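You operate a simulated robot arm through the tools that you are given. There is no shell and no other tool. Be economical: measure what you need, move in short steps, check, and stop when the job is done.

You run a simulated robot arm. Do the job below in one go: nothing can be reset, and whatever is moved stays where it is left.

JOB
Try the plug gauge in both bushes: good one to the black holder, tight one to the red bin.
Fine: stand the gauge back where it was.

Only the result counts: the job must be done as asked and must still hold three seconds after the hand-in. Knocking over, shifting, dropping, spilling or breaking anything else fails it.

ROBOT AND FRAMES
A 7-joint arm with a two-finger parallel gripper, fixed in place. Base frame: the origin is at the foot of the arm, x ahead of it, y to its left, z up; the work surface is at about z = 0. Lengths are in mm, angles in rad, forces in N, time in s.
With the tool pointing down near the work surface it reaches from about 220 to 580 mm from the base axis. Its first joint turns from -1.152 to 1.152 rad. Payload 2.5 kg.
The tool frame sits at the grasp point between the pads (the TCP): z along the fingers, y along the line on which they close. The tips reach 23 mm beyond it. Largest opening 94 mm; finger width 38, thickness 10; the body of the gripper, 54 by 96 mm, starts 39 mm behind the TCP.
Orientation is that of the tool frame in the base frame, as [roll, pitch, yaw] about the fixed x, y, z axes, in that order (R = Rz(yaw) Ry(pitch) Rx(roll)). With the fingers straight down and closing along the base's y, the tool's x points along the base's -x, its y along +y and its z along -z.

CONTROLS
- The arm moves only by the tool drive_tool. Its argument "commands" is a list that holds one entry, the list of rows, each a list of 7 numbers: the gripper command, from -1 (fully open) to 1 (shut), values between in proportion, then the shift along the tool's x, y, z in mm, then the turn, a rotation vector about the tool's x, y, z in rad. In form: [[[claw, tx, ty, tz, rx, ry, rz], ...]]. A call has 1 to 10 rows; each row shifts and turns the commanded pose from where the row before left it, along the tool's axes as they then stand. A row lasts 0.2 s, in which the tool goes at most 50 mm and 0.15 rad; a call with a longer step from one row to the next is refused whole, and so is a gripper value outside its range. A pose out of reach is approached as far as the arm can. The call stops where the force on the tool passes 40 N (or 10 N more than at its start, if that is more) or the arm is blocked; 0.2 s more then pass. Each finger travels about 108 mm/s and halts on what it meets, pressing with about 34 N; the grip force reading is that of the motor and also rises with nothing between the fingers. The clock runs only during rows and for 0.2 s after the last one: add rows that do not move to give the fingers time. The reply holds the time, the measured pose of the TCP, the force on the tool along the base axes, the opening and the grip force, in the units named above and with some noise.
- Cameras (640 x 400 px; columns grow to the right, rows downward): "scene" is fixed at [105.6, -414.8, 525.9]; the picture's right is [0.86, -0.52, 0.00], its down [-0.35, -0.57, -0.74] and it looks along [0.39, 0.64, -0.67] (base axes); focal length 357 px, centre (320, 200). "wrist" rides on the gripper at [-39, 0, -44] in the tool frame; the picture's right is [0.00, -1.00, 0.00], its down [0.97, 0.00, -0.24] and it looks along [0.24, 0.00, 0.97] (tool axes); focal length 218 px, centre (320, 200). There is no depth. A picture from a camera that has moved, and an enlarged one, comes with that camera's place and axes in the base frame and with its lens. The place of the scene camera against the robot may be out by one fixed shift of up to 18 mm in any direction.
- snapshot(camera): a new picture of that camera. The clock stands still meanwhile.
- zoom(camera, box): a new picture of the part [left, top, right, bottom] of that camera's present view, enlarged. The clock stands still meanwhile.
- finish_job(): hands the job in; it is judged then, once.

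Go step by step. Nothing tells you positions but the pictures and the camera data: compare them with the known pose of the tool, close in by small moves and look again before you grip or let go. The budget is 120 turns and 84 pictures, counting those below and the enlarged ones. Unless the task says otherwise, let go and move clear before handing in, and close with one line.

The tools are called after "Call:" as a command line: name --argument value ..., lists and objects as JSON in quotes. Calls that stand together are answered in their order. drive_tool: Moves the arm, as the interface text tells. Its arguments: {"type":"object","properties":{"commands":{"type":"array"}},"required":["commands"]} The other tools are called the same way: snapshot (camera) takes a picture; zoom (camera, box) takes an enlarged picture of a part of a camera's view; finish_job () hands the job in.

At the start:

```text
clock: 0.0
tcp_pos: [342.9, -34.9, 259.0]
tool_rot: [-3.14, 0.0, 3.14]
force: [0.2, 0.3, -0.1]
finger_gap: 94.0
gripper_force: 0.0
```

scene: 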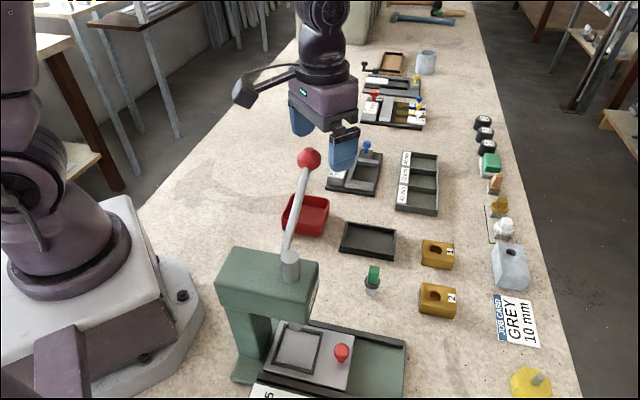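
wrist: 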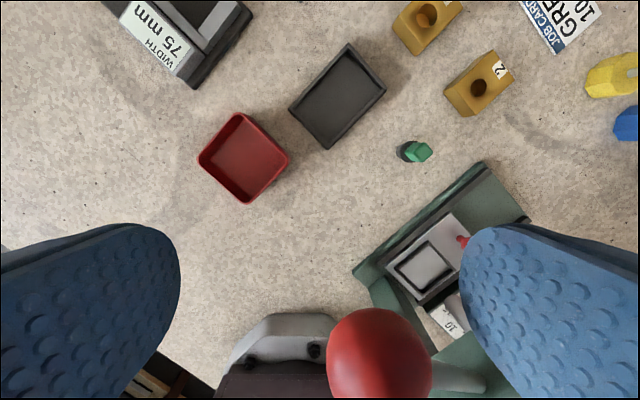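

I see a green-handled plug gauge, two brass bushes (1 and 2), a black tray and a red bin. First I take close-ups to identify them and measure.

Call:
zoom --camera "scene" --box '[270, 180, 470, 330]'

Call:
zoom --camera "wrist" --box '[190, 0, 540, 220]'

Call:
zoom --camera "scene" --box '[320, 30, 560, 210]'

```text
2.67 times, centred on (370, 255) of scene
camera zoom: at [105.6, -414.8, 525.9], right [0.86, -0.52, 0.0], down [-0.35, -0.57, -0.74], along [0.39, 0.64, -0.67], focal length 952 px, centre (187, 53)
```

zoom: 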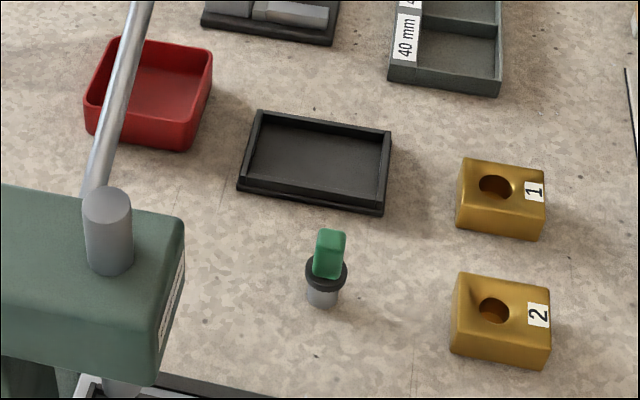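

```text
1.82 times, centred on (365, 110) of wrist
camera zoom: at [382.3, -35.1, 304.2], right [0.0, -1.0, 0.0], down [-0.97, 0.0, 0.24], along [-0.24, 0.0, -0.97], focal length 397 px, centre (238, 364)
```

zoom: 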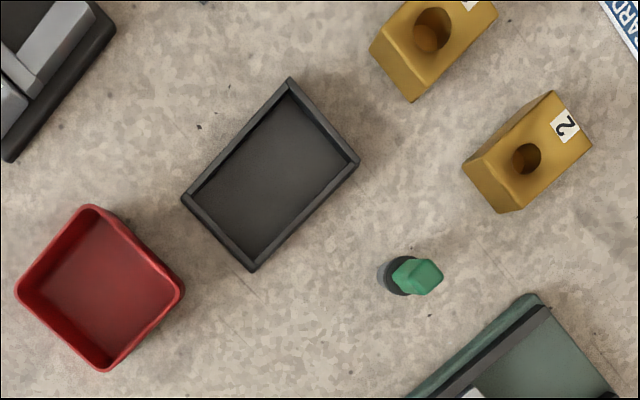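

```text
2.22 times, centred on (440, 120) of scene
camera zoom: at [105.6, -414.8, 525.9], right [0.86, -0.52, 0.0], down [-0.35, -0.57, -0.74], along [0.39, 0.64, -0.67], focal length 793 px, centre (53, 378)
```

zoom: 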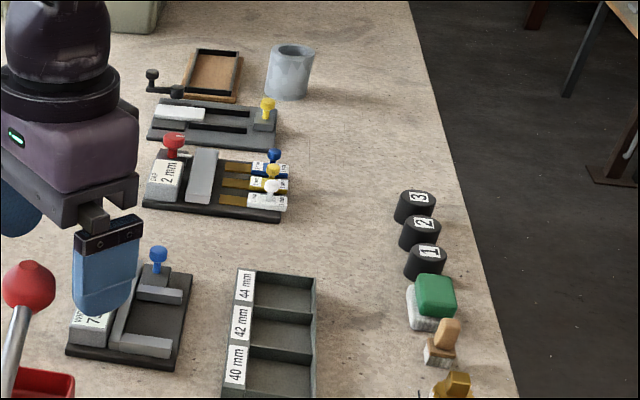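

The gauge is near (375,-150), bush 2 near (447,-213), bush 1 near (515,-147), the tray near (445,-58) and the bin near (365,66). The press knob sits close to the gripper at about (310,-55,240), so I move away in +x first, then over the gauge for a closer look.

Call:
drive_tool --commands '[[[-1, -40, 0, 0, 0, 0, 0], [-1, -10, -40, 0, 0, 0, 0], [-1, 0, -40, 0, 0, 0, 0], [-1, 0, -40, 20, 0, 0, 0], [-1, 0, 0, 40, 0, 0, 0], [-1, 0, 0, 0, 0, 0, 0]]]'

Call:
snapshot --camera "wrist"

Call:
snapshot --camera "scene"

```text
clock: 1.4
tcp_pos: [391.6, -155.1, 201.7]
tool_rot: [3.14, 0.0, -3.139]
force: [0.5, -1.1, 0.4]
finger_gap: 94.1
gripper_force: 0.1
```

```text
78 pictures are left
camera wrist: at [431.4, -155.6, 245.7], right [0.0, -1.0, 0.0], down [-0.97, 0.0, 0.24], along [-0.24, 0.0, -0.97], focal length 218 px, centre (320, 200)
```

wrist: 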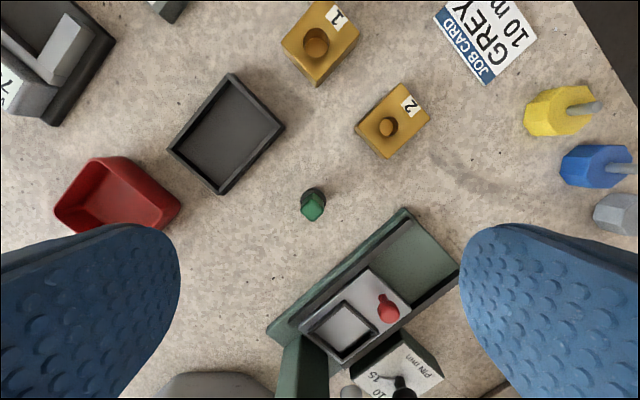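

```text
77 pictures are left
```

scene: 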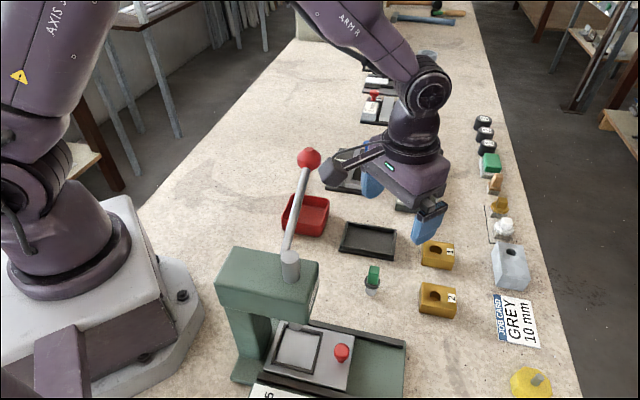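

I now look more closely at the green gauge, the bushes and the coloured items at right.

Call:
zoom --camera "wrist" --box '[260, 140, 360, 240]'

Call:
zoom --camera "wrist" --box '[270, 0, 450, 170]'

Call:
zoom --camera "scene" --box '[340, 220, 580, 400]'

Call:
zoom --camera "wrist" --box '[430, 0, 640, 240]'

```text
4.00 times, centred on (310, 190) of wrist
camera zoom: at [431.4, -155.6, 245.7], right [0.0, -1.0, 0.0], down [-0.97, 0.0, 0.24], along [-0.24, 0.0, -0.97], focal length 873 px, centre (360, 240)
```

zoom: 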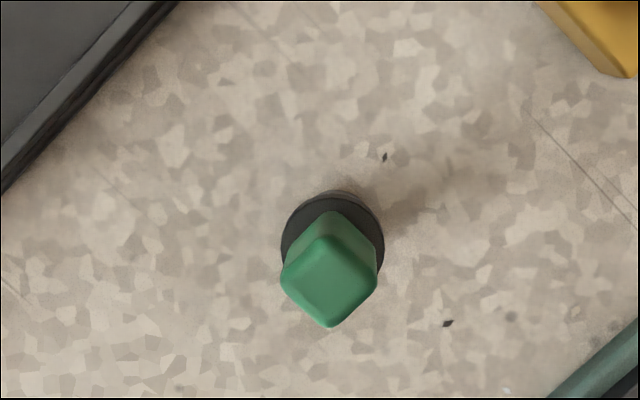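

```text
2.35 times, centred on (360, 85) of wrist
camera zoom: at [431.4, -155.6, 245.7], right [0.0, -1.0, 0.0], down [-0.97, 0.0, 0.24], along [-0.24, 0.0, -0.97], focal length 514 px, centre (226, 471)
```

zoom: 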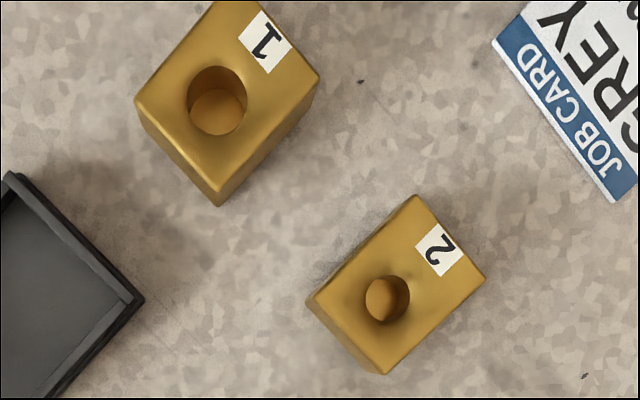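

```text
2.22 times, centred on (460, 310) of scene
camera zoom: at [105.6, -414.8, 525.9], right [0.86, -0.52, 0.0], down [-0.35, -0.57, -0.74], along [0.39, 0.64, -0.67], focal length 793 px, centre (9, -44)
```

zoom: 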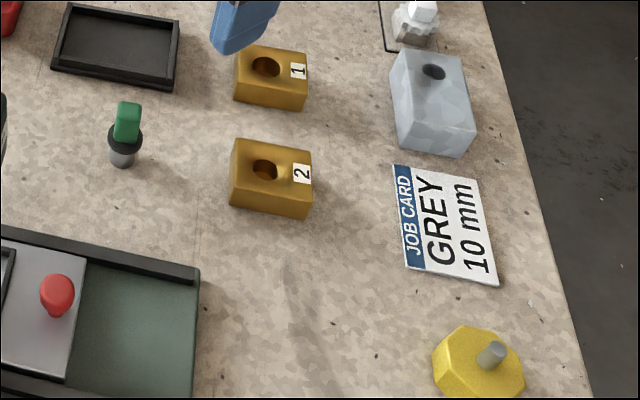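

```text
1.67 times, centred on (535, 120) of wrist
camera zoom: at [431.4, -155.6, 245.7], right [0.0, -1.0, 0.0], down [-0.97, 0.0, 0.24], along [-0.24, 0.0, -0.97], focal length 364 px, centre (-38, 333)
```

zoom: 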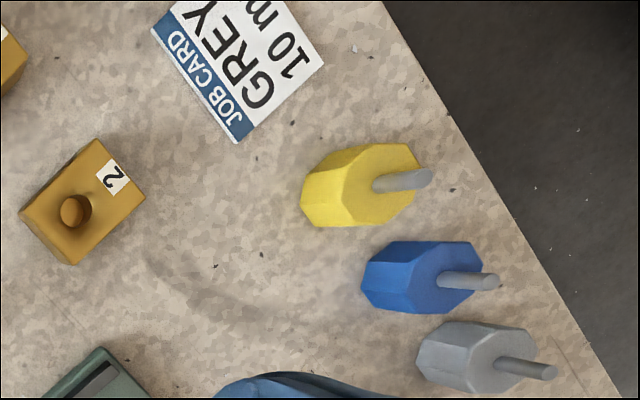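

The gauge stands at about (376,-149): handle square and turned 45°, top at about z=60, flange at about 27. I turn the tool 45° and come down partway over it.

Call:
drive_tool --commands '[[[-1, 0, 0, 0, 0, 0, 0.131], [-1, 0, 0, 0, 0, 0, 0.131], [-1, 0, 0, 0, 0, 0, 0.131], [-1, 0, 0, 0, 0, 0, 0.131], [-1, 0, 0, 0, 0, 0, 0.131], [-1, 0, 0, 0, 0, 0, 0.13], [-1, 15.6, -6.5, 0, 0, 0, 0], [-1, 0, 0, 40, 0, 0, 0], [-1, 0, 0, 0, 0, 0, 0]]]'

Call:
snapshot --camera "wrist"

Call:
snapshot --camera "scene"

```text
clock: 3.4
tcp_pos: [378.1, -149.0, 159.9]
tool_rot: [-3.141, 0.001, 2.356]
force: [-0.4, -0.6, 1.6]
finger_gap: 94.1
gripper_force: 0.1
```

```text
72 pictures are left
camera wrist: at [405.6, -176.2, 203.1], right [-0.71, -0.71, 0.0], down [-0.69, 0.69, 0.24], along [-0.17, 0.17, -0.97], focal length 218 px, centre (320, 200)
```

wrist: 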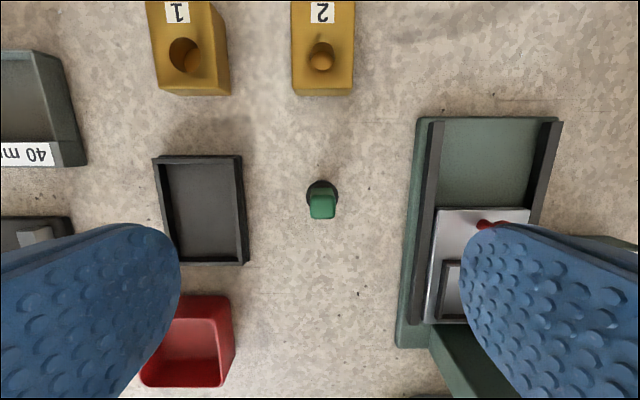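

```text
71 pictures are left
```

scene: 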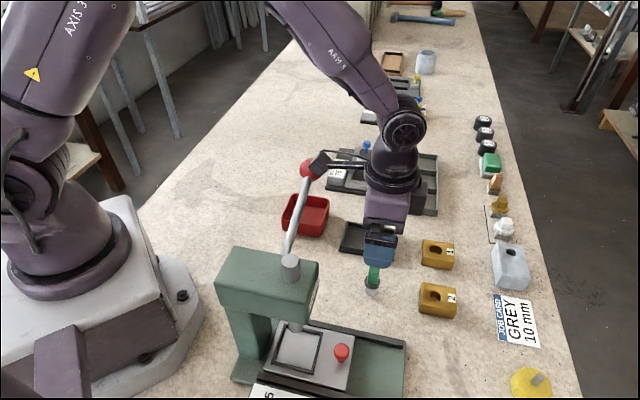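

Something dark on the gripper appears close to the press knob, so I zoom to judge the clearance before going lower.

Call:
zoom --camera "scene" --box '[260, 90, 460, 310]'

Call:
zoom --camera "wrist" --box '[270, 150, 370, 250]'

```text
1.82 times, centred on (360, 200) of scene
camera zoom: at [105.6, -414.8, 525.9], right [0.86, -0.52, 0.0], down [-0.35, -0.57, -0.74], along [0.39, 0.64, -0.67], focal length 649 px, centre (247, 200)
```

zoom: 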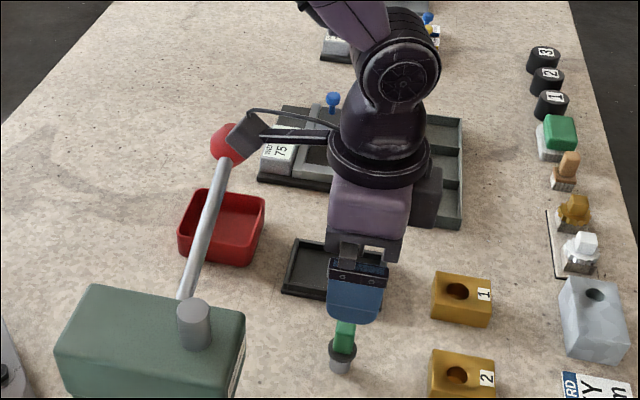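

```text
4.00 times, centred on (320, 200) of wrist
camera zoom: at [405.6, -176.2, 203.1], right [-0.71, -0.71, 0.0], down [-0.69, 0.69, 0.24], along [-0.17, 0.17, -0.97], focal length 873 px, centre (320, 200)
```

zoom: 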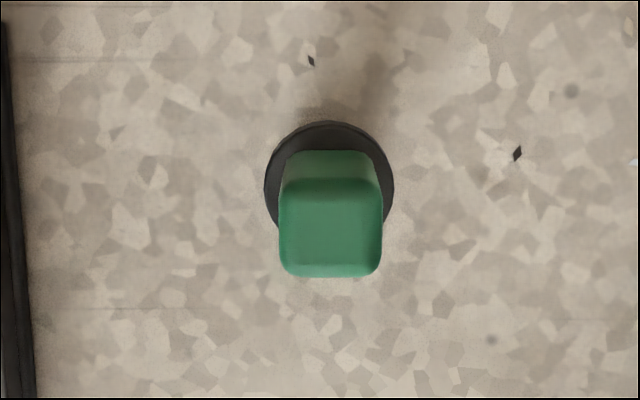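

The box on the gripper's bracket has come down on the press knob: the ball sits about 10 px lower than before. I back straight up at once and check the lever.

Call:
drive_tool --commands '[[[-1, 0, 0, -25, 0, 0, 0], [-1, 0, 0, -25, 0, 0, 0], [-1, 0, 0, 0, 0, 0, 0]]]'

Call:
zoom --camera "scene" --box '[220, 90, 420, 310]'

```text
clock: 4.2
tcp_pos: [377.0, -147.1, 210.9]
tool_rot: [-3.141, -0.001, 2.357]
force: [-0.2, -0.2, 0.6]
finger_gap: 94.2
gripper_force: 0.0
```

```text
1.82 times, centred on (320, 200) of scene
camera zoom: at [105.6, -414.8, 525.9], right [0.86, -0.52, 0.0], down [-0.35, -0.57, -0.74], along [0.39, 0.64, -0.67], focal length 649 px, centre (320, 200)
```

zoom: 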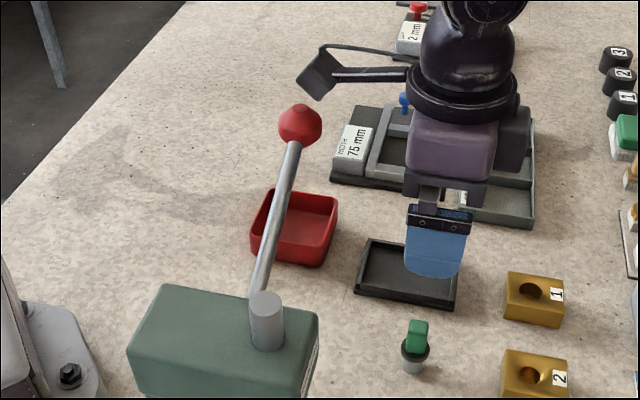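

The lever sprang back to its original place. The bracket's box extends about 96 mm along tool +x at TCP+80, so I turn a further 90° to swing it to the +x+y side, away from the press.

Call:
drive_tool --commands '[[[-1, 0, 0, 0, 0, 0, 0.14], [-1, 0, 0, 0, 0, 0, 0.14], [-1, 0, 0, 0, 0, 0, 0.14], [-1, 0, 0, 0, 0, 0, 0.14], [-1, 0, 0, 0, 0, 0, 0.14], [-1, 0, 0, 0, 0, 0, 0.14], [-1, 0, 0, 0, 0, 0, 0], [-1, 0, 0, 0, 0, 0, 0]]]'

```text
clock: 6.0
tcp_pos: [378.0, -148.7, 209.8]
tool_rot: [3.142, 0.002, 1.516]
force: [-0.4, -0.4, -1.0]
finger_gap: 94.0
gripper_force: 0.0
```

That works; I finish the turn.

Call:
drive_tool --commands '[[[-1, 0, 0, 0, 0, 0, 0.14], [-1, 0, 0, 0, 0, 0, 0.14], [-1, 0, 0, 0, 0, 0, 0.14], [-1, 0, 0, 0, 0, 0, 0.14], [-1, 0, 0, 0, 0, 0, 0.14], [-1, 0, 0, 0, 0, 0, 0.031], [-1, 0, 0, 0, 0, 0, 0], [-1, 0, 0, 20, 0, 0, 0], [-1, 0, 0, 20, 0, 0, 0], [-1, 0, 0, 0, 0, 0, 0]]]'

Call:
snapshot --camera "scene"

Call:
snapshot --camera "wrist"

```text
clock: 8.2
tcp_pos: [376.8, -150.3, 170.0]
tool_rot: [-3.141, 0.0, 0.785]
force: [0.8, -0.8, 0.1]
finger_gap: 94.0
gripper_force: 0.0
```

```text
67 pictures are left
```

scene: 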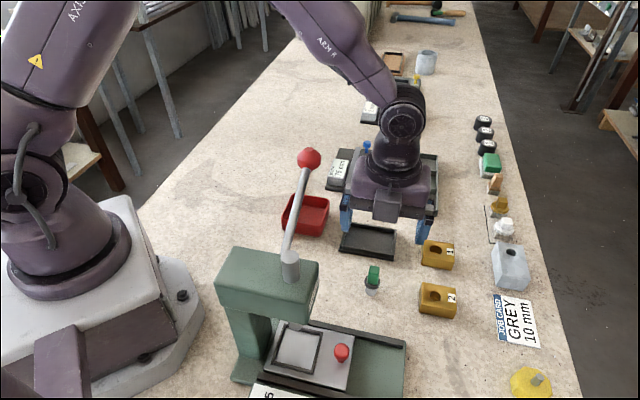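

```text
66 pictures are left
camera wrist: at [349.8, -177.5, 214.5], right [-0.71, 0.71, 0.0], down [0.69, 0.69, 0.24], along [0.17, 0.17, -0.97], focal length 218 px, centre (320, 200)
```

wrist: 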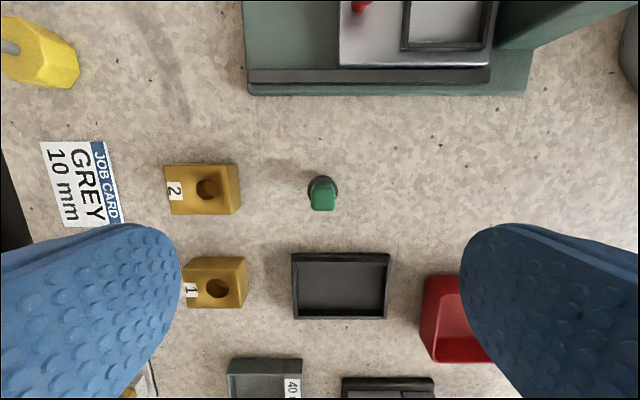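

The path is clear now and the knob is untouched. I zoom to align with the handle.

Call:
zoom --camera "wrist" --box '[270, 150, 370, 250]'

Call:
zoom --camera "wrist" --box '[150, 140, 400, 330]'

```text
4.00 times, centred on (320, 200) of wrist
camera zoom: at [349.8, -177.5, 214.5], right [-0.71, 0.71, 0.0], down [0.69, 0.69, 0.24], along [0.17, 0.17, -0.97], focal length 873 px, centre (320, 200)
```

zoom: 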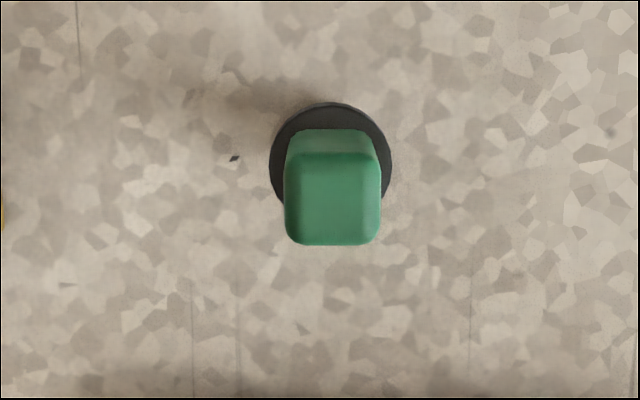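

```text
2.11 times, centred on (275, 235) of wrist
camera zoom: at [349.8, -177.5, 214.5], right [-0.71, 0.71, 0.0], down [0.69, 0.69, 0.24], along [0.17, 0.17, -0.97], focal length 460 px, centre (415, 126)
```

zoom: 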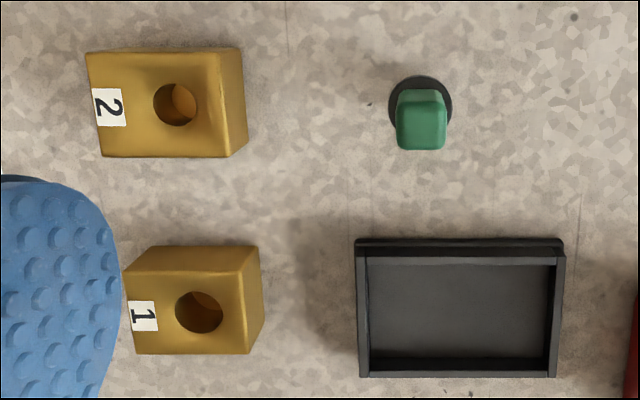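

The handle is 17.7 mm wide and square with the tool; I shift about 2 mm and descend in steps.

Call:
drive_tool --commands '[[[-1, -1, -2.2, 0, 0, 0, 0], [-1, 0, 0, 25, 0, 0, 0], [-1, 0, 0, 25, 0, 0, 0], [-1, 0, 0, 25, 0, 0, 0], [-1, 0, 0, 0, 0, 0, 0]]]'

Call:
snapshot --camera "wrist"

Call:
snapshot --camera "scene"

```text
clock: 9.4
tcp_pos: [374.2, -149.7, 96.7]
tool_rot: [-3.14, 0.0, 0.785]
force: [0.9, 0.1, -0.4]
finger_gap: 94.1
gripper_force: 0.1
```

```text
63 pictures are left
camera wrist: at [347.2, -176.2, 139.8], right [-0.71, 0.71, 0.0], down [0.69, 0.69, 0.24], along [0.17, 0.17, -0.97], focal length 218 px, centre (320, 200)
```

wrist: 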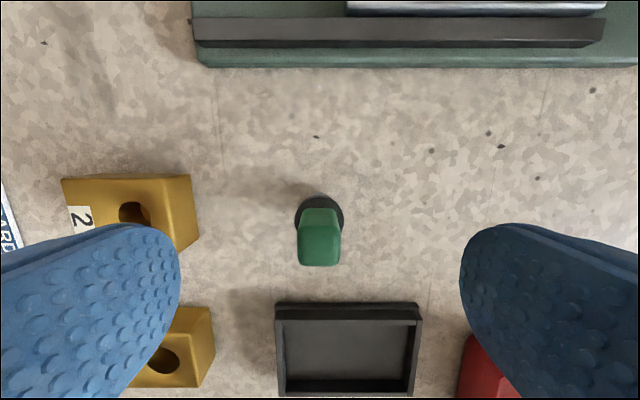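

```text
62 pictures are left
```

scene: 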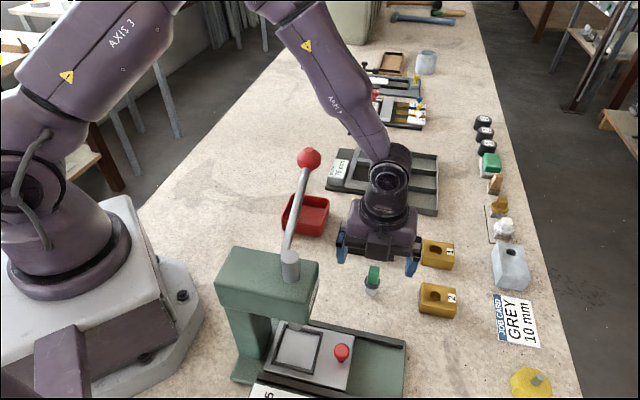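

Centred on the handle, with both fingers clear of bush 2. I go down to z≈52 and grip.

Call:
drive_tool --commands '[[[-1, 0, 0, 22, 0, 0, 0], [-1, 0, 0, 22.5, 0, 0, 0], [-1, 0, 0, 0, 0, 0, 0]]]'

Call:
zoom --camera "scene" --box '[310, 200, 470, 310]'

Call:
snapshot --camera "wrist"

```text
clock: 10.2
tcp_pos: [374.2, -147.7, 51.9]
tool_rot: [-3.14, -0.001, 0.785]
force: [-0.2, -0.2, -0.1]
finger_gap: 94.0
gripper_force: 0.1
```

```text
3.64 times, centred on (390, 255) of scene
camera zoom: at [105.6, -414.8, 525.9], right [0.86, -0.52, 0.0], down [-0.35, -0.57, -0.74], along [0.39, 0.64, -0.67], focal length 1298 px, centre (66, 0)
```

zoom: 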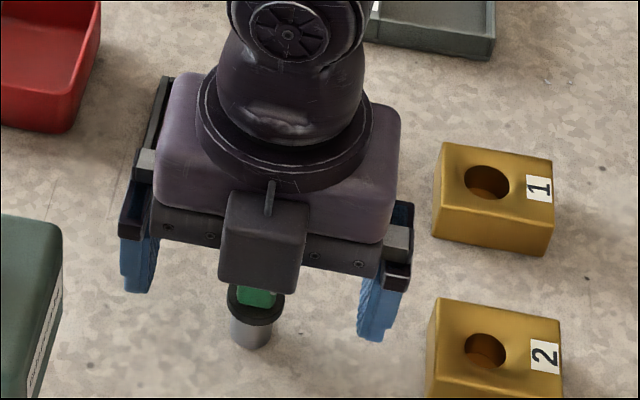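

```text
60 pictures are left
camera wrist: at [346.6, -176.1, 95.8], right [-0.71, 0.71, 0.0], down [0.69, 0.69, 0.24], along [0.17, 0.17, -0.97], focal length 218 px, centre (320, 200)
```

wrist: 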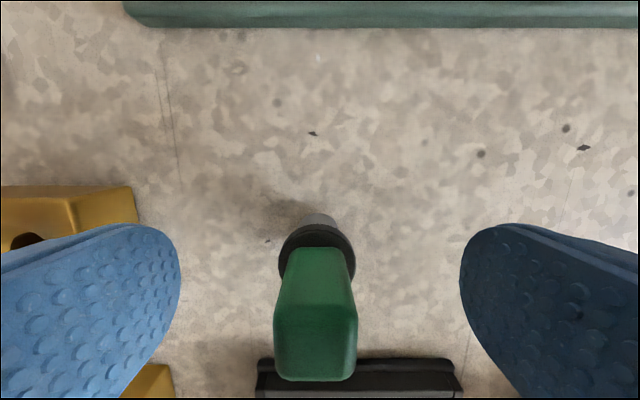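

Finger tips sit about 6 mm above the flange and the handle is centred. I close.

Call:
drive_tool --commands '[[[1, 0, 0, 0, 0, 0, 0], [1, 0, 0, 0, 0, 0, 0], [1, 0, 0, 0, 0, 0, 0], [1, 0, 0, 0, 0, 0, 0]]]'

Call:
snapshot --camera "wrist"

```text
clock: 11.2
tcp_pos: [373.8, -147.7, 52.2]
tool_rot: [-3.142, 0.001, 0.786]
force: [-0.2, -0.2, 0.1]
finger_gap: 25.8
gripper_force: 34.0
```

```text
59 pictures are left
camera wrist: at [346.6, -176.2, 96.0], right [-0.71, 0.71, 0.0], down [0.69, 0.69, 0.24], along [0.17, 0.17, -0.97], focal length 218 px, centre (320, 200)
```

wrist: 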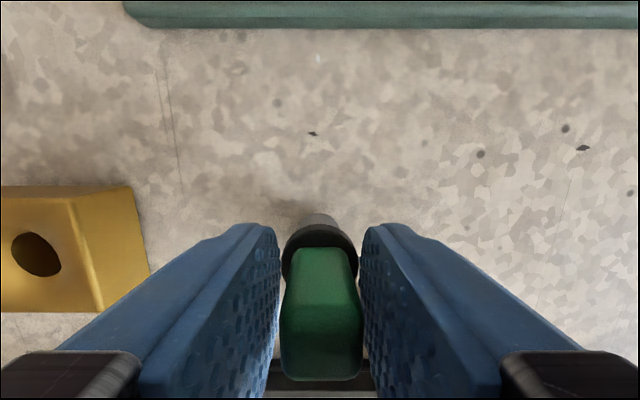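

The opening of 25.8 mm matches the flange, not the 18 mm handle, so the tips are on the flange rim. I open slightly, rise 7 mm and grip again.

Call:
drive_tool --commands '[[[0, 0, 0, 0, 0, 0, 0], [0, 0, 0, 0, 0, 0, 0], [0, 0, 0, -7, 0, 0, 0], [0, 0, 0, 0, 0, 0, 0], [1, 0, 0, 0, 0, 0, 0], [1, 0, 0, 0, 0, 0, 0], [1, 0, 0, 0, 0, 0, 0]]]'

Call:
snapshot --camera "wrist"

Call:
zoom --camera "scene" --box '[310, 200, 470, 310]'

```text
clock: 12.8
tcp_pos: [373.3, -148.8, 58.1]
tool_rot: [-3.141, -0.001, 0.785]
force: [0.3, -0.7, -0.4]
finger_gap: 17.5
gripper_force: 34.2
```

```text
58 pictures are left
camera wrist: at [346.7, -176.1, 102.6], right [-0.71, 0.71, 0.0], down [0.69, 0.69, 0.24], along [0.17, 0.17, -0.97], focal length 218 px, centre (320, 200)
```

wrist: 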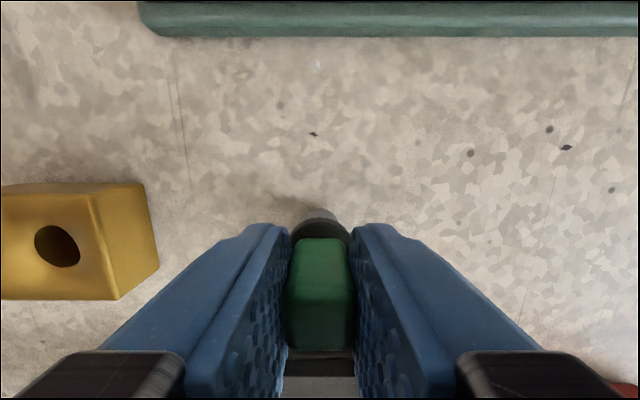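

```text
3.64 times, centred on (390, 255) of scene
camera zoom: at [105.6, -414.8, 525.9], right [0.86, -0.52, 0.0], down [-0.35, -0.57, -0.74], along [0.39, 0.64, -0.67], focal length 1298 px, centre (66, 0)
```

zoom: 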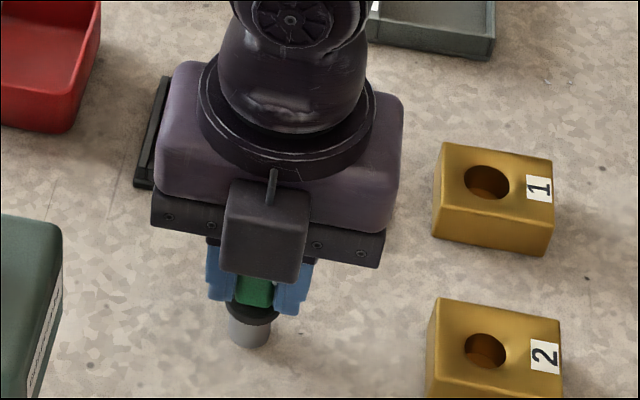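

The gauge handle is now gripped at 17.5 mm; the home pose is TCP ≈ (374.3,-148.5,58.6) at yaw 0.785. I lift and go to view bush 2 at about (449.6,-222.8) with the camera nearly above it.

Call:
drive_tool --commands '[[[1, 0, 0, -20, 0, 0, 0], [1, 0, 0, -20, 0, 0, 0], [1, 0, 0, -22, 0, 0, 0], [1, 15, 35, 0, 0, 0, 0], [1, 15, 35, 0, 0, 0, 0], [1, 16, 35.4, 0, 0, 0, 0], [1, 0, 0, 0, 0, 0, 0], [1, 0, 0, 0, 0, 0, 0]]]'

Call:
snapshot --camera "wrist"

Call:
snapshot --camera "scene"

```text
clock: 14.6
tcp_pos: [482.2, -190.9, 119.3]
tool_rot: [-3.142, 0.0, 0.785]
force: [-0.2, 0.4, -1.3]
finger_gap: 17.8
gripper_force: 33.3
```

```text
56 pictures are left
camera wrist: at [455.0, -218.7, 162.4], right [-0.71, 0.71, 0.0], down [0.69, 0.69, 0.24], along [0.17, 0.17, -0.97], focal length 218 px, centre (320, 200)
```

wrist: 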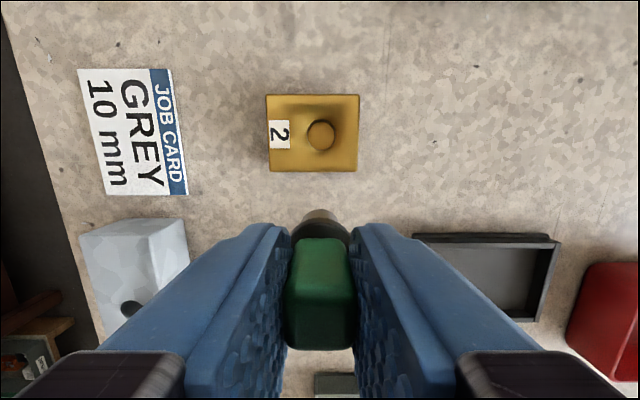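

```text
55 pictures are left
```

scene: 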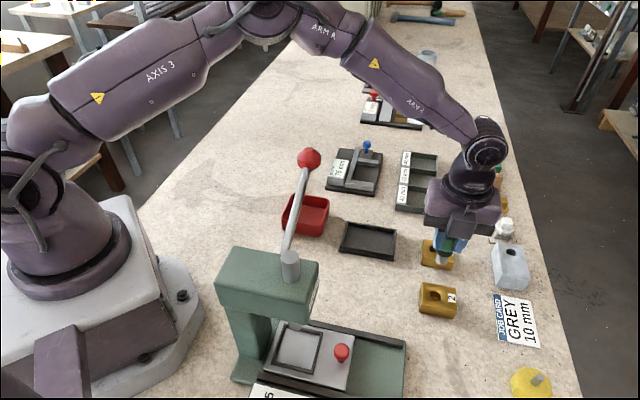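

Call:
zoom --camera "wrist" --box '[250, 80, 370, 180]'

Call:
zoom --camera "wrist" --box '[270, 180, 370, 260]'

Call:
zoom --camera "scene" --box '[400, 210, 500, 320]'

```text
4.00 times, centred on (310, 130) of wrist
camera zoom: at [455.0, -218.7, 162.4], right [-0.71, 0.71, 0.0], down [0.69, 0.69, 0.24], along [0.17, 0.17, -0.97], focal length 873 px, centre (360, 480)
```

zoom: 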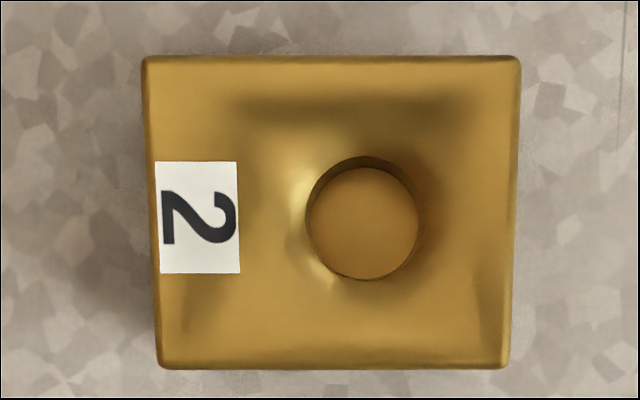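

```text
5.00 times, centred on (320, 220) of wrist
camera zoom: at [455.0, -218.7, 162.4], right [-0.71, 0.71, 0.0], down [0.69, 0.69, 0.24], along [0.17, 0.17, -0.97], focal length 1091 px, centre (320, 100)
```

zoom: 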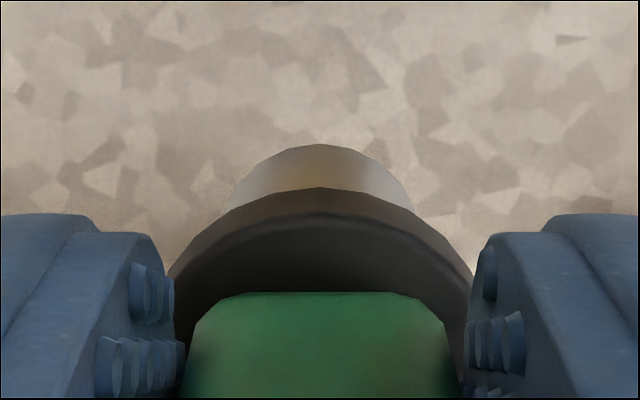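

```text
3.64 times, centred on (450, 265) of scene
camera zoom: at [105.6, -414.8, 525.9], right [0.86, -0.52, 0.0], down [-0.35, -0.57, -0.74], along [0.39, 0.64, -0.67], focal length 1298 px, centre (-153, -36)
```

zoom: 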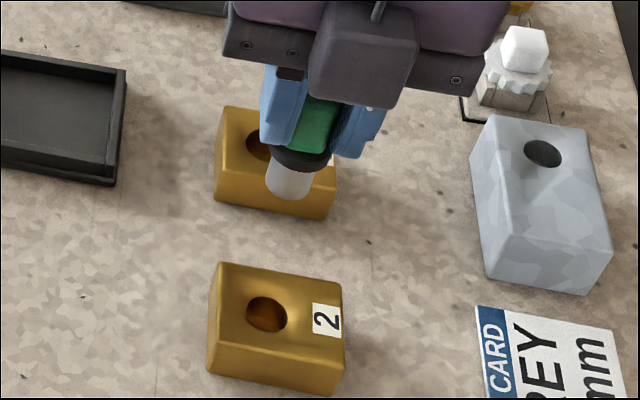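

Hole 2 works out at (449.7,-222.8), consistent with the triangulation, and the pin is about 18 mm in diameter. I move the gauge over hole 2, just above the block.

Call:
drive_tool --commands '[[[1, -23, -0.5, 0, 0, 0, 0], [1, -22.6, 0, 0, 0, 0, 0], [1, 0, 0, 15, 0, 0, 0], [1, 0, 0, 12, 0, 0, 0], [1, 0, 0, 0, 0, 0, 0], [1, 0, 0, 0, 0, 0, 0]]]'

Call:
zoom --camera "wrist" --box '[240, 150, 400, 260]'

Call:
zoom --camera "scene" --box '[390, 230, 490, 330]'

```text
clock: 16.0
tcp_pos: [449.9, -222.6, 91.3]
tool_rot: [-3.142, -0.001, 0.785]
force: [0.1, -1.1, -1.5]
finger_gap: 17.7
gripper_force: 34.0
```

```text
3.64 times, centred on (320, 205) of wrist
camera zoom: at [423.4, -250.1, 135.7], right [-0.71, 0.71, 0.0], down [0.69, 0.69, 0.24], along [0.17, 0.17, -0.97], focal length 794 px, centre (320, 182)
```

zoom: 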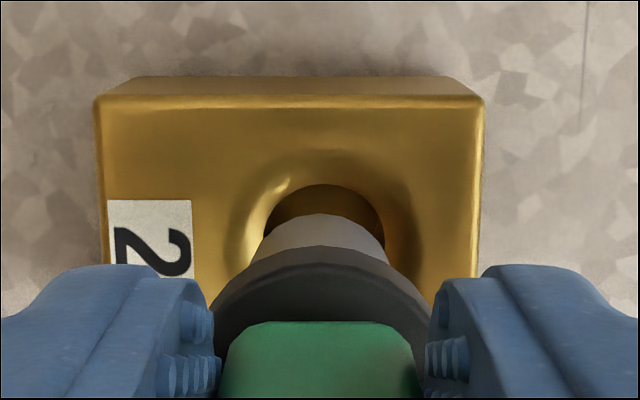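

```text
4.00 times, centred on (440, 280) of scene
camera zoom: at [105.6, -414.8, 525.9], right [0.86, -0.52, 0.0], down [-0.35, -0.57, -0.74], along [0.39, 0.64, -0.67], focal length 1428 px, centre (-160, -120)
```

zoom: 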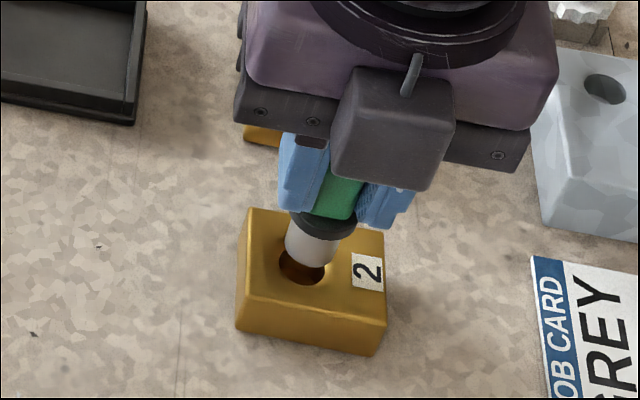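

Laterally aligned. I descend slowly to feel for the hole.

Call:
drive_tool --commands '[[[1, 0, 0, 3, 0, 0, 0], [1, 0, 0, 3, 0, 0, 0], [1, 0, 0, 2, 0, 0, 0], [1, 0, 0, 2, 0, 0, 0], [1, 0, 0, 2, 0, 0, 0], [1, 0, 0, 0, 0, 0, 0]]]'

Call:
zoom --camera "wrist" --box '[240, 150, 400, 260]'

Call:
zoom --camera "scene" --box '[390, 230, 490, 330]'

```text
clock: 17.4
tcp_pos: [451.2, -223.3, 83.0]
tool_rot: [3.136, -0.001, 0.788]
force: [0.0, 0.2, 23.8]
finger_gap: 17.9
gripper_force: 34.2
```

```text
3.64 times, centred on (320, 205) of wrist
camera zoom: at [423.9, -250.3, 126.0], right [-0.71, 0.71, -0.01], down [0.68, 0.69, 0.24], along [0.17, 0.17, -0.97], focal length 794 px, centre (320, 182)
```

zoom: 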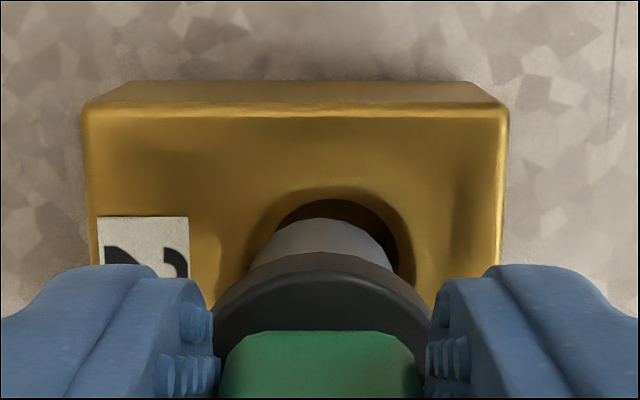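

```text
4.00 times, centred on (440, 280) of scene
camera zoom: at [105.5, -414.7, 526.0], right [0.86, -0.52, 0.0], down [-0.35, -0.57, -0.74], along [0.39, 0.64, -0.67], focal length 1428 px, centre (-160, -120)
```

zoom: 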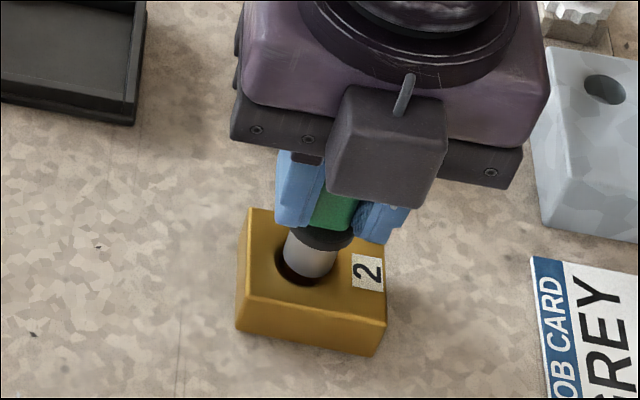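

Contact at pin bottom ≈ z 24, i.e. the block top, with the pin seemingly 1–2 mm off towards tool +x/+y. I back off, correct and try again, so that the result is not just misalignment.

Call:
drive_tool --commands '[[[1, 0, 0, -6, 0, 0, 0], [1, -2, -1.3, 0, 0, 0, 0], [1, 0, 0, 2, 0, 0, 0], [1, 0, 0, 2, 0, 0, 0], [1, 0, 0, 2, 0, 0, 0], [1, 0, 0, 1, 0, 0, 0], [1, 0, 0, 0, 0, 0, 0]]]'

Call:
zoom --camera "wrist" --box '[240, 150, 400, 260]'

Call:
zoom --camera "scene" --box '[390, 230, 490, 330]'

```text
clock: 19.0
tcp_pos: [448.0, -222.5, 81.0]
tool_rot: [3.14, 0.0, 0.788]
force: [-5.8, 3.4, 24.0]
finger_gap: 17.8
gripper_force: 34.2
```

```text
3.64 times, centred on (320, 205) of wrist
camera zoom: at [420.8, -250.3, 124.4], right [-0.71, 0.71, 0.0], down [0.69, 0.69, 0.24], along [0.17, 0.17, -0.97], focal length 794 px, centre (320, 182)
```

zoom: 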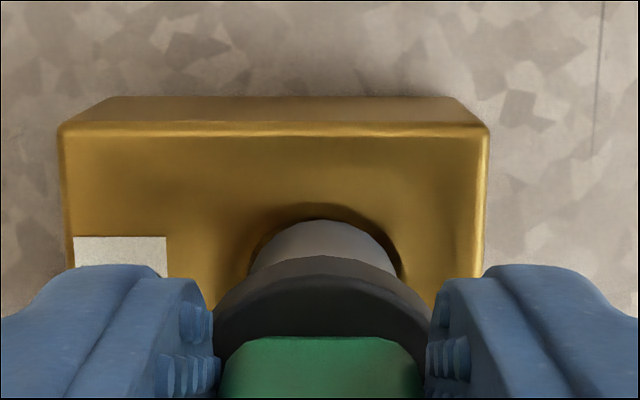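

```text
4.00 times, centred on (440, 280) of scene
camera zoom: at [105.5, -414.7, 526.0], right [0.86, -0.52, 0.0], down [-0.35, -0.57, -0.74], along [0.39, 0.64, -0.67], focal length 1428 px, centre (-160, -120)
```

zoom: 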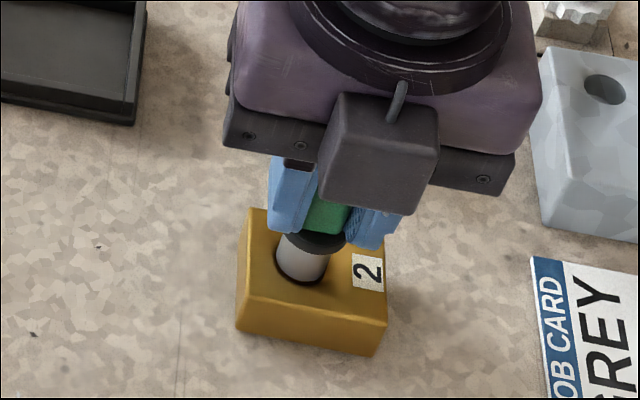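

The tool is now 2 mm lower and feels a sideways push towards tool −y, so a bit more correction is due. I follow that force and try once more.

Call:
drive_tool --commands '[[[1, 0, 0, -3, 0, 0, 0], [1, 0, -1.2, 0, 0, 0, 0], [1, 0, 0, 1.5, 0, 0, 0], [1, 0, 0, 1.5, 0, 0, 0], [1, 0, 0, 1, 0, 0, 0], [1, 0, 0, 0, 0, 0, 0]]]'

Call:
zoom --camera "wrist" --box '[240, 150, 400, 260]'

Call:
zoom --camera "scene" --box '[400, 250, 470, 310]'

```text
clock: 20.4
tcp_pos: [446.9, -220.4, 80.7]
tool_rot: [3.14, -0.001, 0.788]
force: [-9.5, 4.2, 24.3]
finger_gap: 17.6
gripper_force: 34.3
```

```text
3.64 times, centred on (320, 205) of wrist
camera zoom: at [419.9, -249.4, 123.7], right [-0.71, 0.71, 0.0], down [0.69, 0.69, 0.24], along [0.17, 0.17, -0.97], focal length 794 px, centre (320, 182)
```

zoom: 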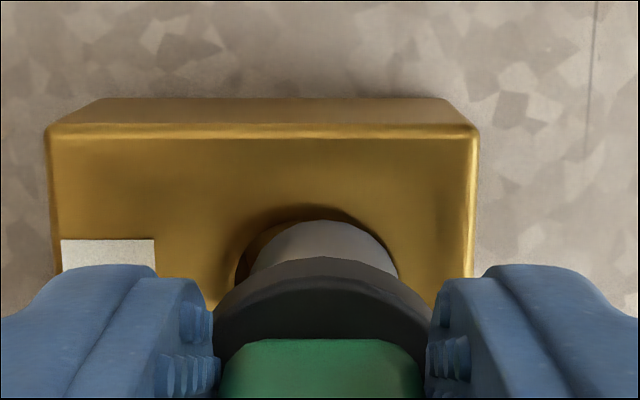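

```text
6.67 times, centred on (435, 280) of scene
camera zoom: at [105.5, -414.7, 526.0], right [0.86, -0.52, 0.0], down [-0.35, -0.57, -0.74], along [0.39, 0.64, -0.67], focal length 2380 px, centre (-447, -333)
```

zoom: 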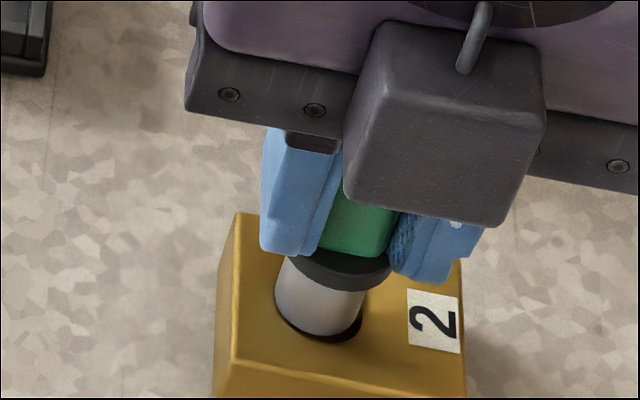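

Slight overshoot now: the gap shows on the left and on the camera side. One more centred try.

Call:
drive_tool --commands '[[[1, 0, 0, -4, 0, 0, 0], [1, -0.8, 0.7, 0, 0, 0, 0], [1, 0, 0, 1.5, 0, 0, 0], [1, 0, 0, 1.5, 0, 0, 0], [1, 0, 0, 1.5, 0, 0, 0], [1, 0, 0, 1, 0, 0, 0], [1, 0, 0, 0, 0, 0, 0]]]'

Call:
zoom --camera "wrist" --box '[240, 150, 400, 260]'

Call:
zoom --camera "scene" --box '[400, 250, 470, 310]'

```text
clock: 22.0
tcp_pos: [447.2, -222.7, 79.2]
tool_rot: [3.14, 0.0, 0.785]
force: [-10.0, 5.7, 32.6]
finger_gap: 17.8
gripper_force: 34.4
```

```text
3.64 times, centred on (320, 205) of wrist
camera zoom: at [419.4, -250.4, 122.7], right [-0.71, 0.71, 0.0], down [0.69, 0.69, 0.24], along [0.17, 0.17, -0.97], focal length 794 px, centre (320, 182)
```

zoom: 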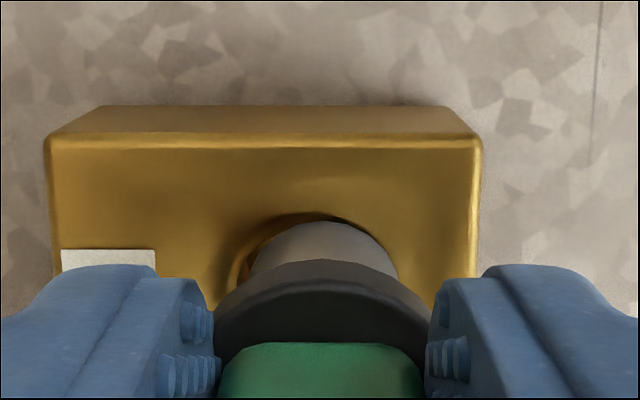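

```text
6.67 times, centred on (435, 280) of scene
camera zoom: at [105.4, -414.7, 526.0], right [0.86, -0.52, 0.0], down [-0.35, -0.57, -0.74], along [0.39, 0.64, -0.67], focal length 2380 px, centre (-447, -333)
```

zoom: 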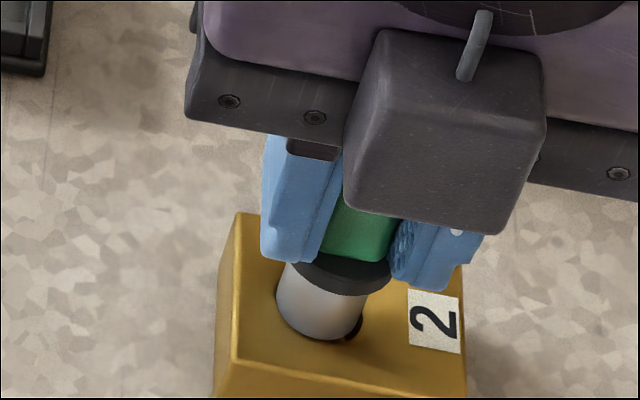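

It settles slightly deeper with better centring, and the gap now shows on the +y side. I lift fully clear and look at the hole and pin alignment for one more decisive try.

Call:
drive_tool --commands '[[[1, 0, 0, -5, 0, 0, 0], [1, 0, 1.2, 0, 0, 0, 0], [1, 0, 0, 1.5, 0, 0, 0], [1, 0, 0, 1.5, 0, 0, 0], [1, 0, 0, 1.5, 0, 0, 0], [1, 0, 0, 1.5, 0, 0, 0], [1, 0, 0, 0, 0, 0, 0]]]'

Call:
zoom --camera "wrist" --box '[240, 150, 400, 260]'

Call:
zoom --camera "scene" --box '[400, 250, 470, 310]'

```text
clock: 23.6
tcp_pos: [446.7, -223.9, 78.7]
tool_rot: [-3.141, -0.003, 0.787]
force: [-12.5, 8.9, 42.1]
finger_gap: 17.7
gripper_force: 34.0
```

```text
3.64 times, centred on (320, 205) of wrist
camera zoom: at [420.9, -251.0, 122.5], right [-0.71, 0.71, 0.0], down [0.68, 0.69, 0.24], along [0.17, 0.17, -0.97], focal length 794 px, centre (320, 182)
```

zoom: 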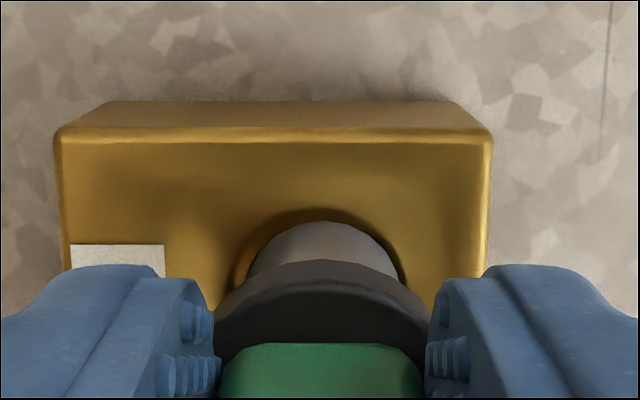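

```text
6.67 times, centred on (435, 280) of scene
camera zoom: at [105.4, -414.7, 526.0], right [0.86, -0.52, 0.0], down [-0.35, -0.57, -0.74], along [0.39, 0.64, -0.67], focal length 2380 px, centre (-447, -333)
```

zoom: 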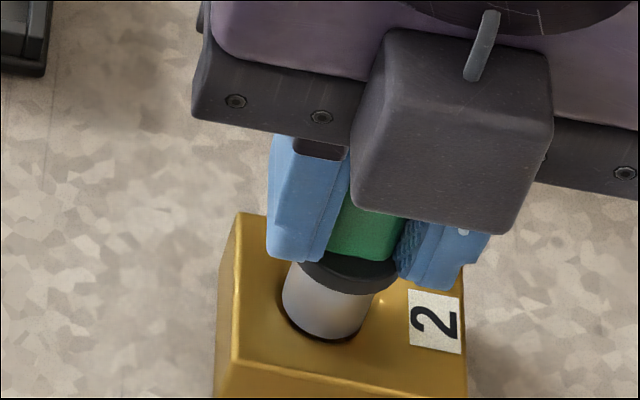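

The pin is now well centred and blocked at 42 N with its bottom at block-top level. The extra depth was only the gauge slipping up about 5 mm in the grip, so bush 2 refuses it. I lift clear and go view bush 1.

Call:
drive_tool --commands '[[[1, 0, 0, -15, 0, 0, 0], [1, 0, 0, -15, 0, 0, 0], [1, 0, 0, -15, 0, 0, 0], [1, 34, 0, 0, 0, 0, 0], [1, 34, 0, 0, 0, 0, 0], [1, 34, 0, 0, 0, 0, 0], [1, 32.6, 0, 0, 0, 0, 0], [1, 0, 0, 0, 0, 0, 0], [1, 0, 0, 0, 0, 0, 0]]]'

Call:
snapshot --camera "wrist"

Call:
snapshot --camera "scene"

```text
clock: 25.6
tcp_pos: [543.1, -129.3, 121.6]
tool_rot: [3.14, 0.001, 0.785]
force: [-0.8, 0.6, -0.6]
finger_gap: 17.6
gripper_force: 34.1
```

```text
39 pictures are left
camera wrist: at [515.1, -156.5, 165.7], right [-0.71, 0.71, 0.0], down [0.69, 0.69, 0.24], along [0.17, 0.17, -0.97], focal length 218 px, centre (320, 200)
```

wrist: 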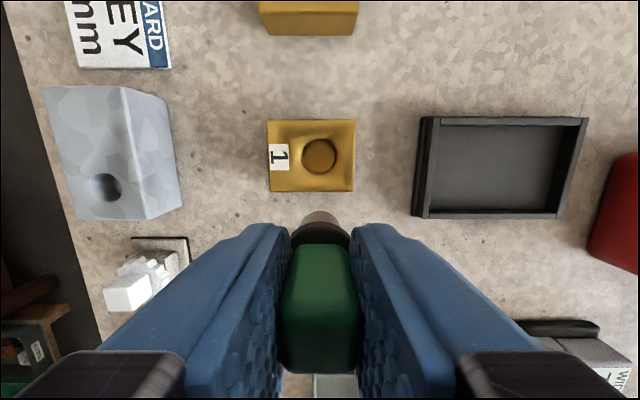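

```text
38 pictures are left
```

scene: 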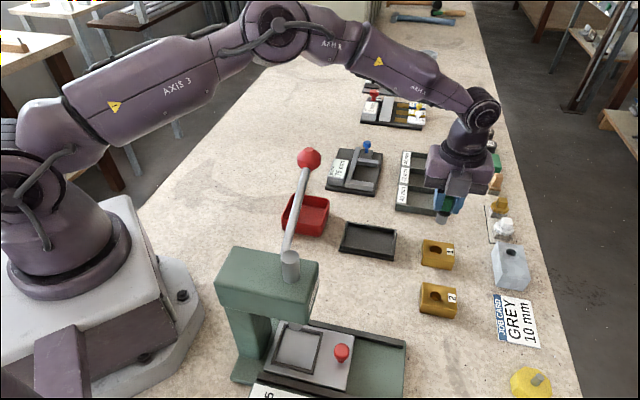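

I zoom on hole 1 and the pin together.

Call:
zoom --camera "wrist" --box '[250, 110, 370, 210]'

Call:
zoom --camera "wrist" --box '[270, 180, 370, 260]'

```text
4.00 times, centred on (310, 160) of wrist
camera zoom: at [515.1, -156.5, 165.7], right [-0.71, 0.71, 0.0], down [0.69, 0.69, 0.24], along [0.17, 0.17, -0.97], focal length 873 px, centre (360, 360)
```

zoom: 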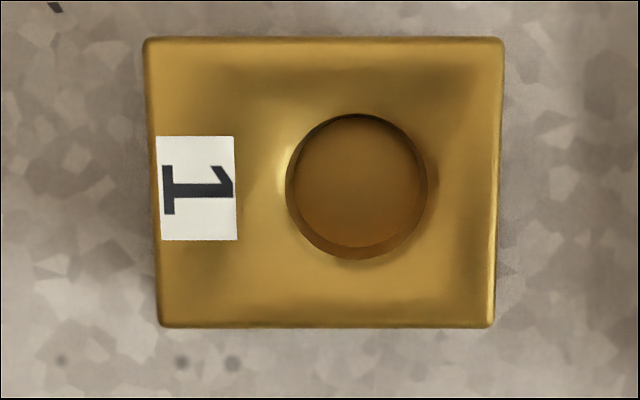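

```text
5.00 times, centred on (320, 220) of wrist
camera zoom: at [515.1, -156.5, 165.7], right [-0.71, 0.71, 0.0], down [0.69, 0.69, 0.24], along [0.17, 0.17, -0.97], focal length 1091 px, centre (320, 100)
```

zoom: 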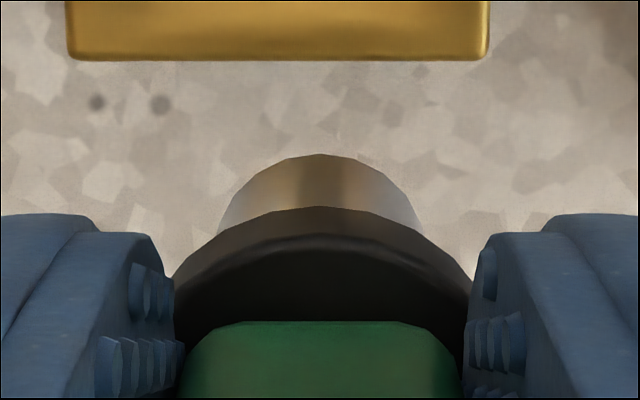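

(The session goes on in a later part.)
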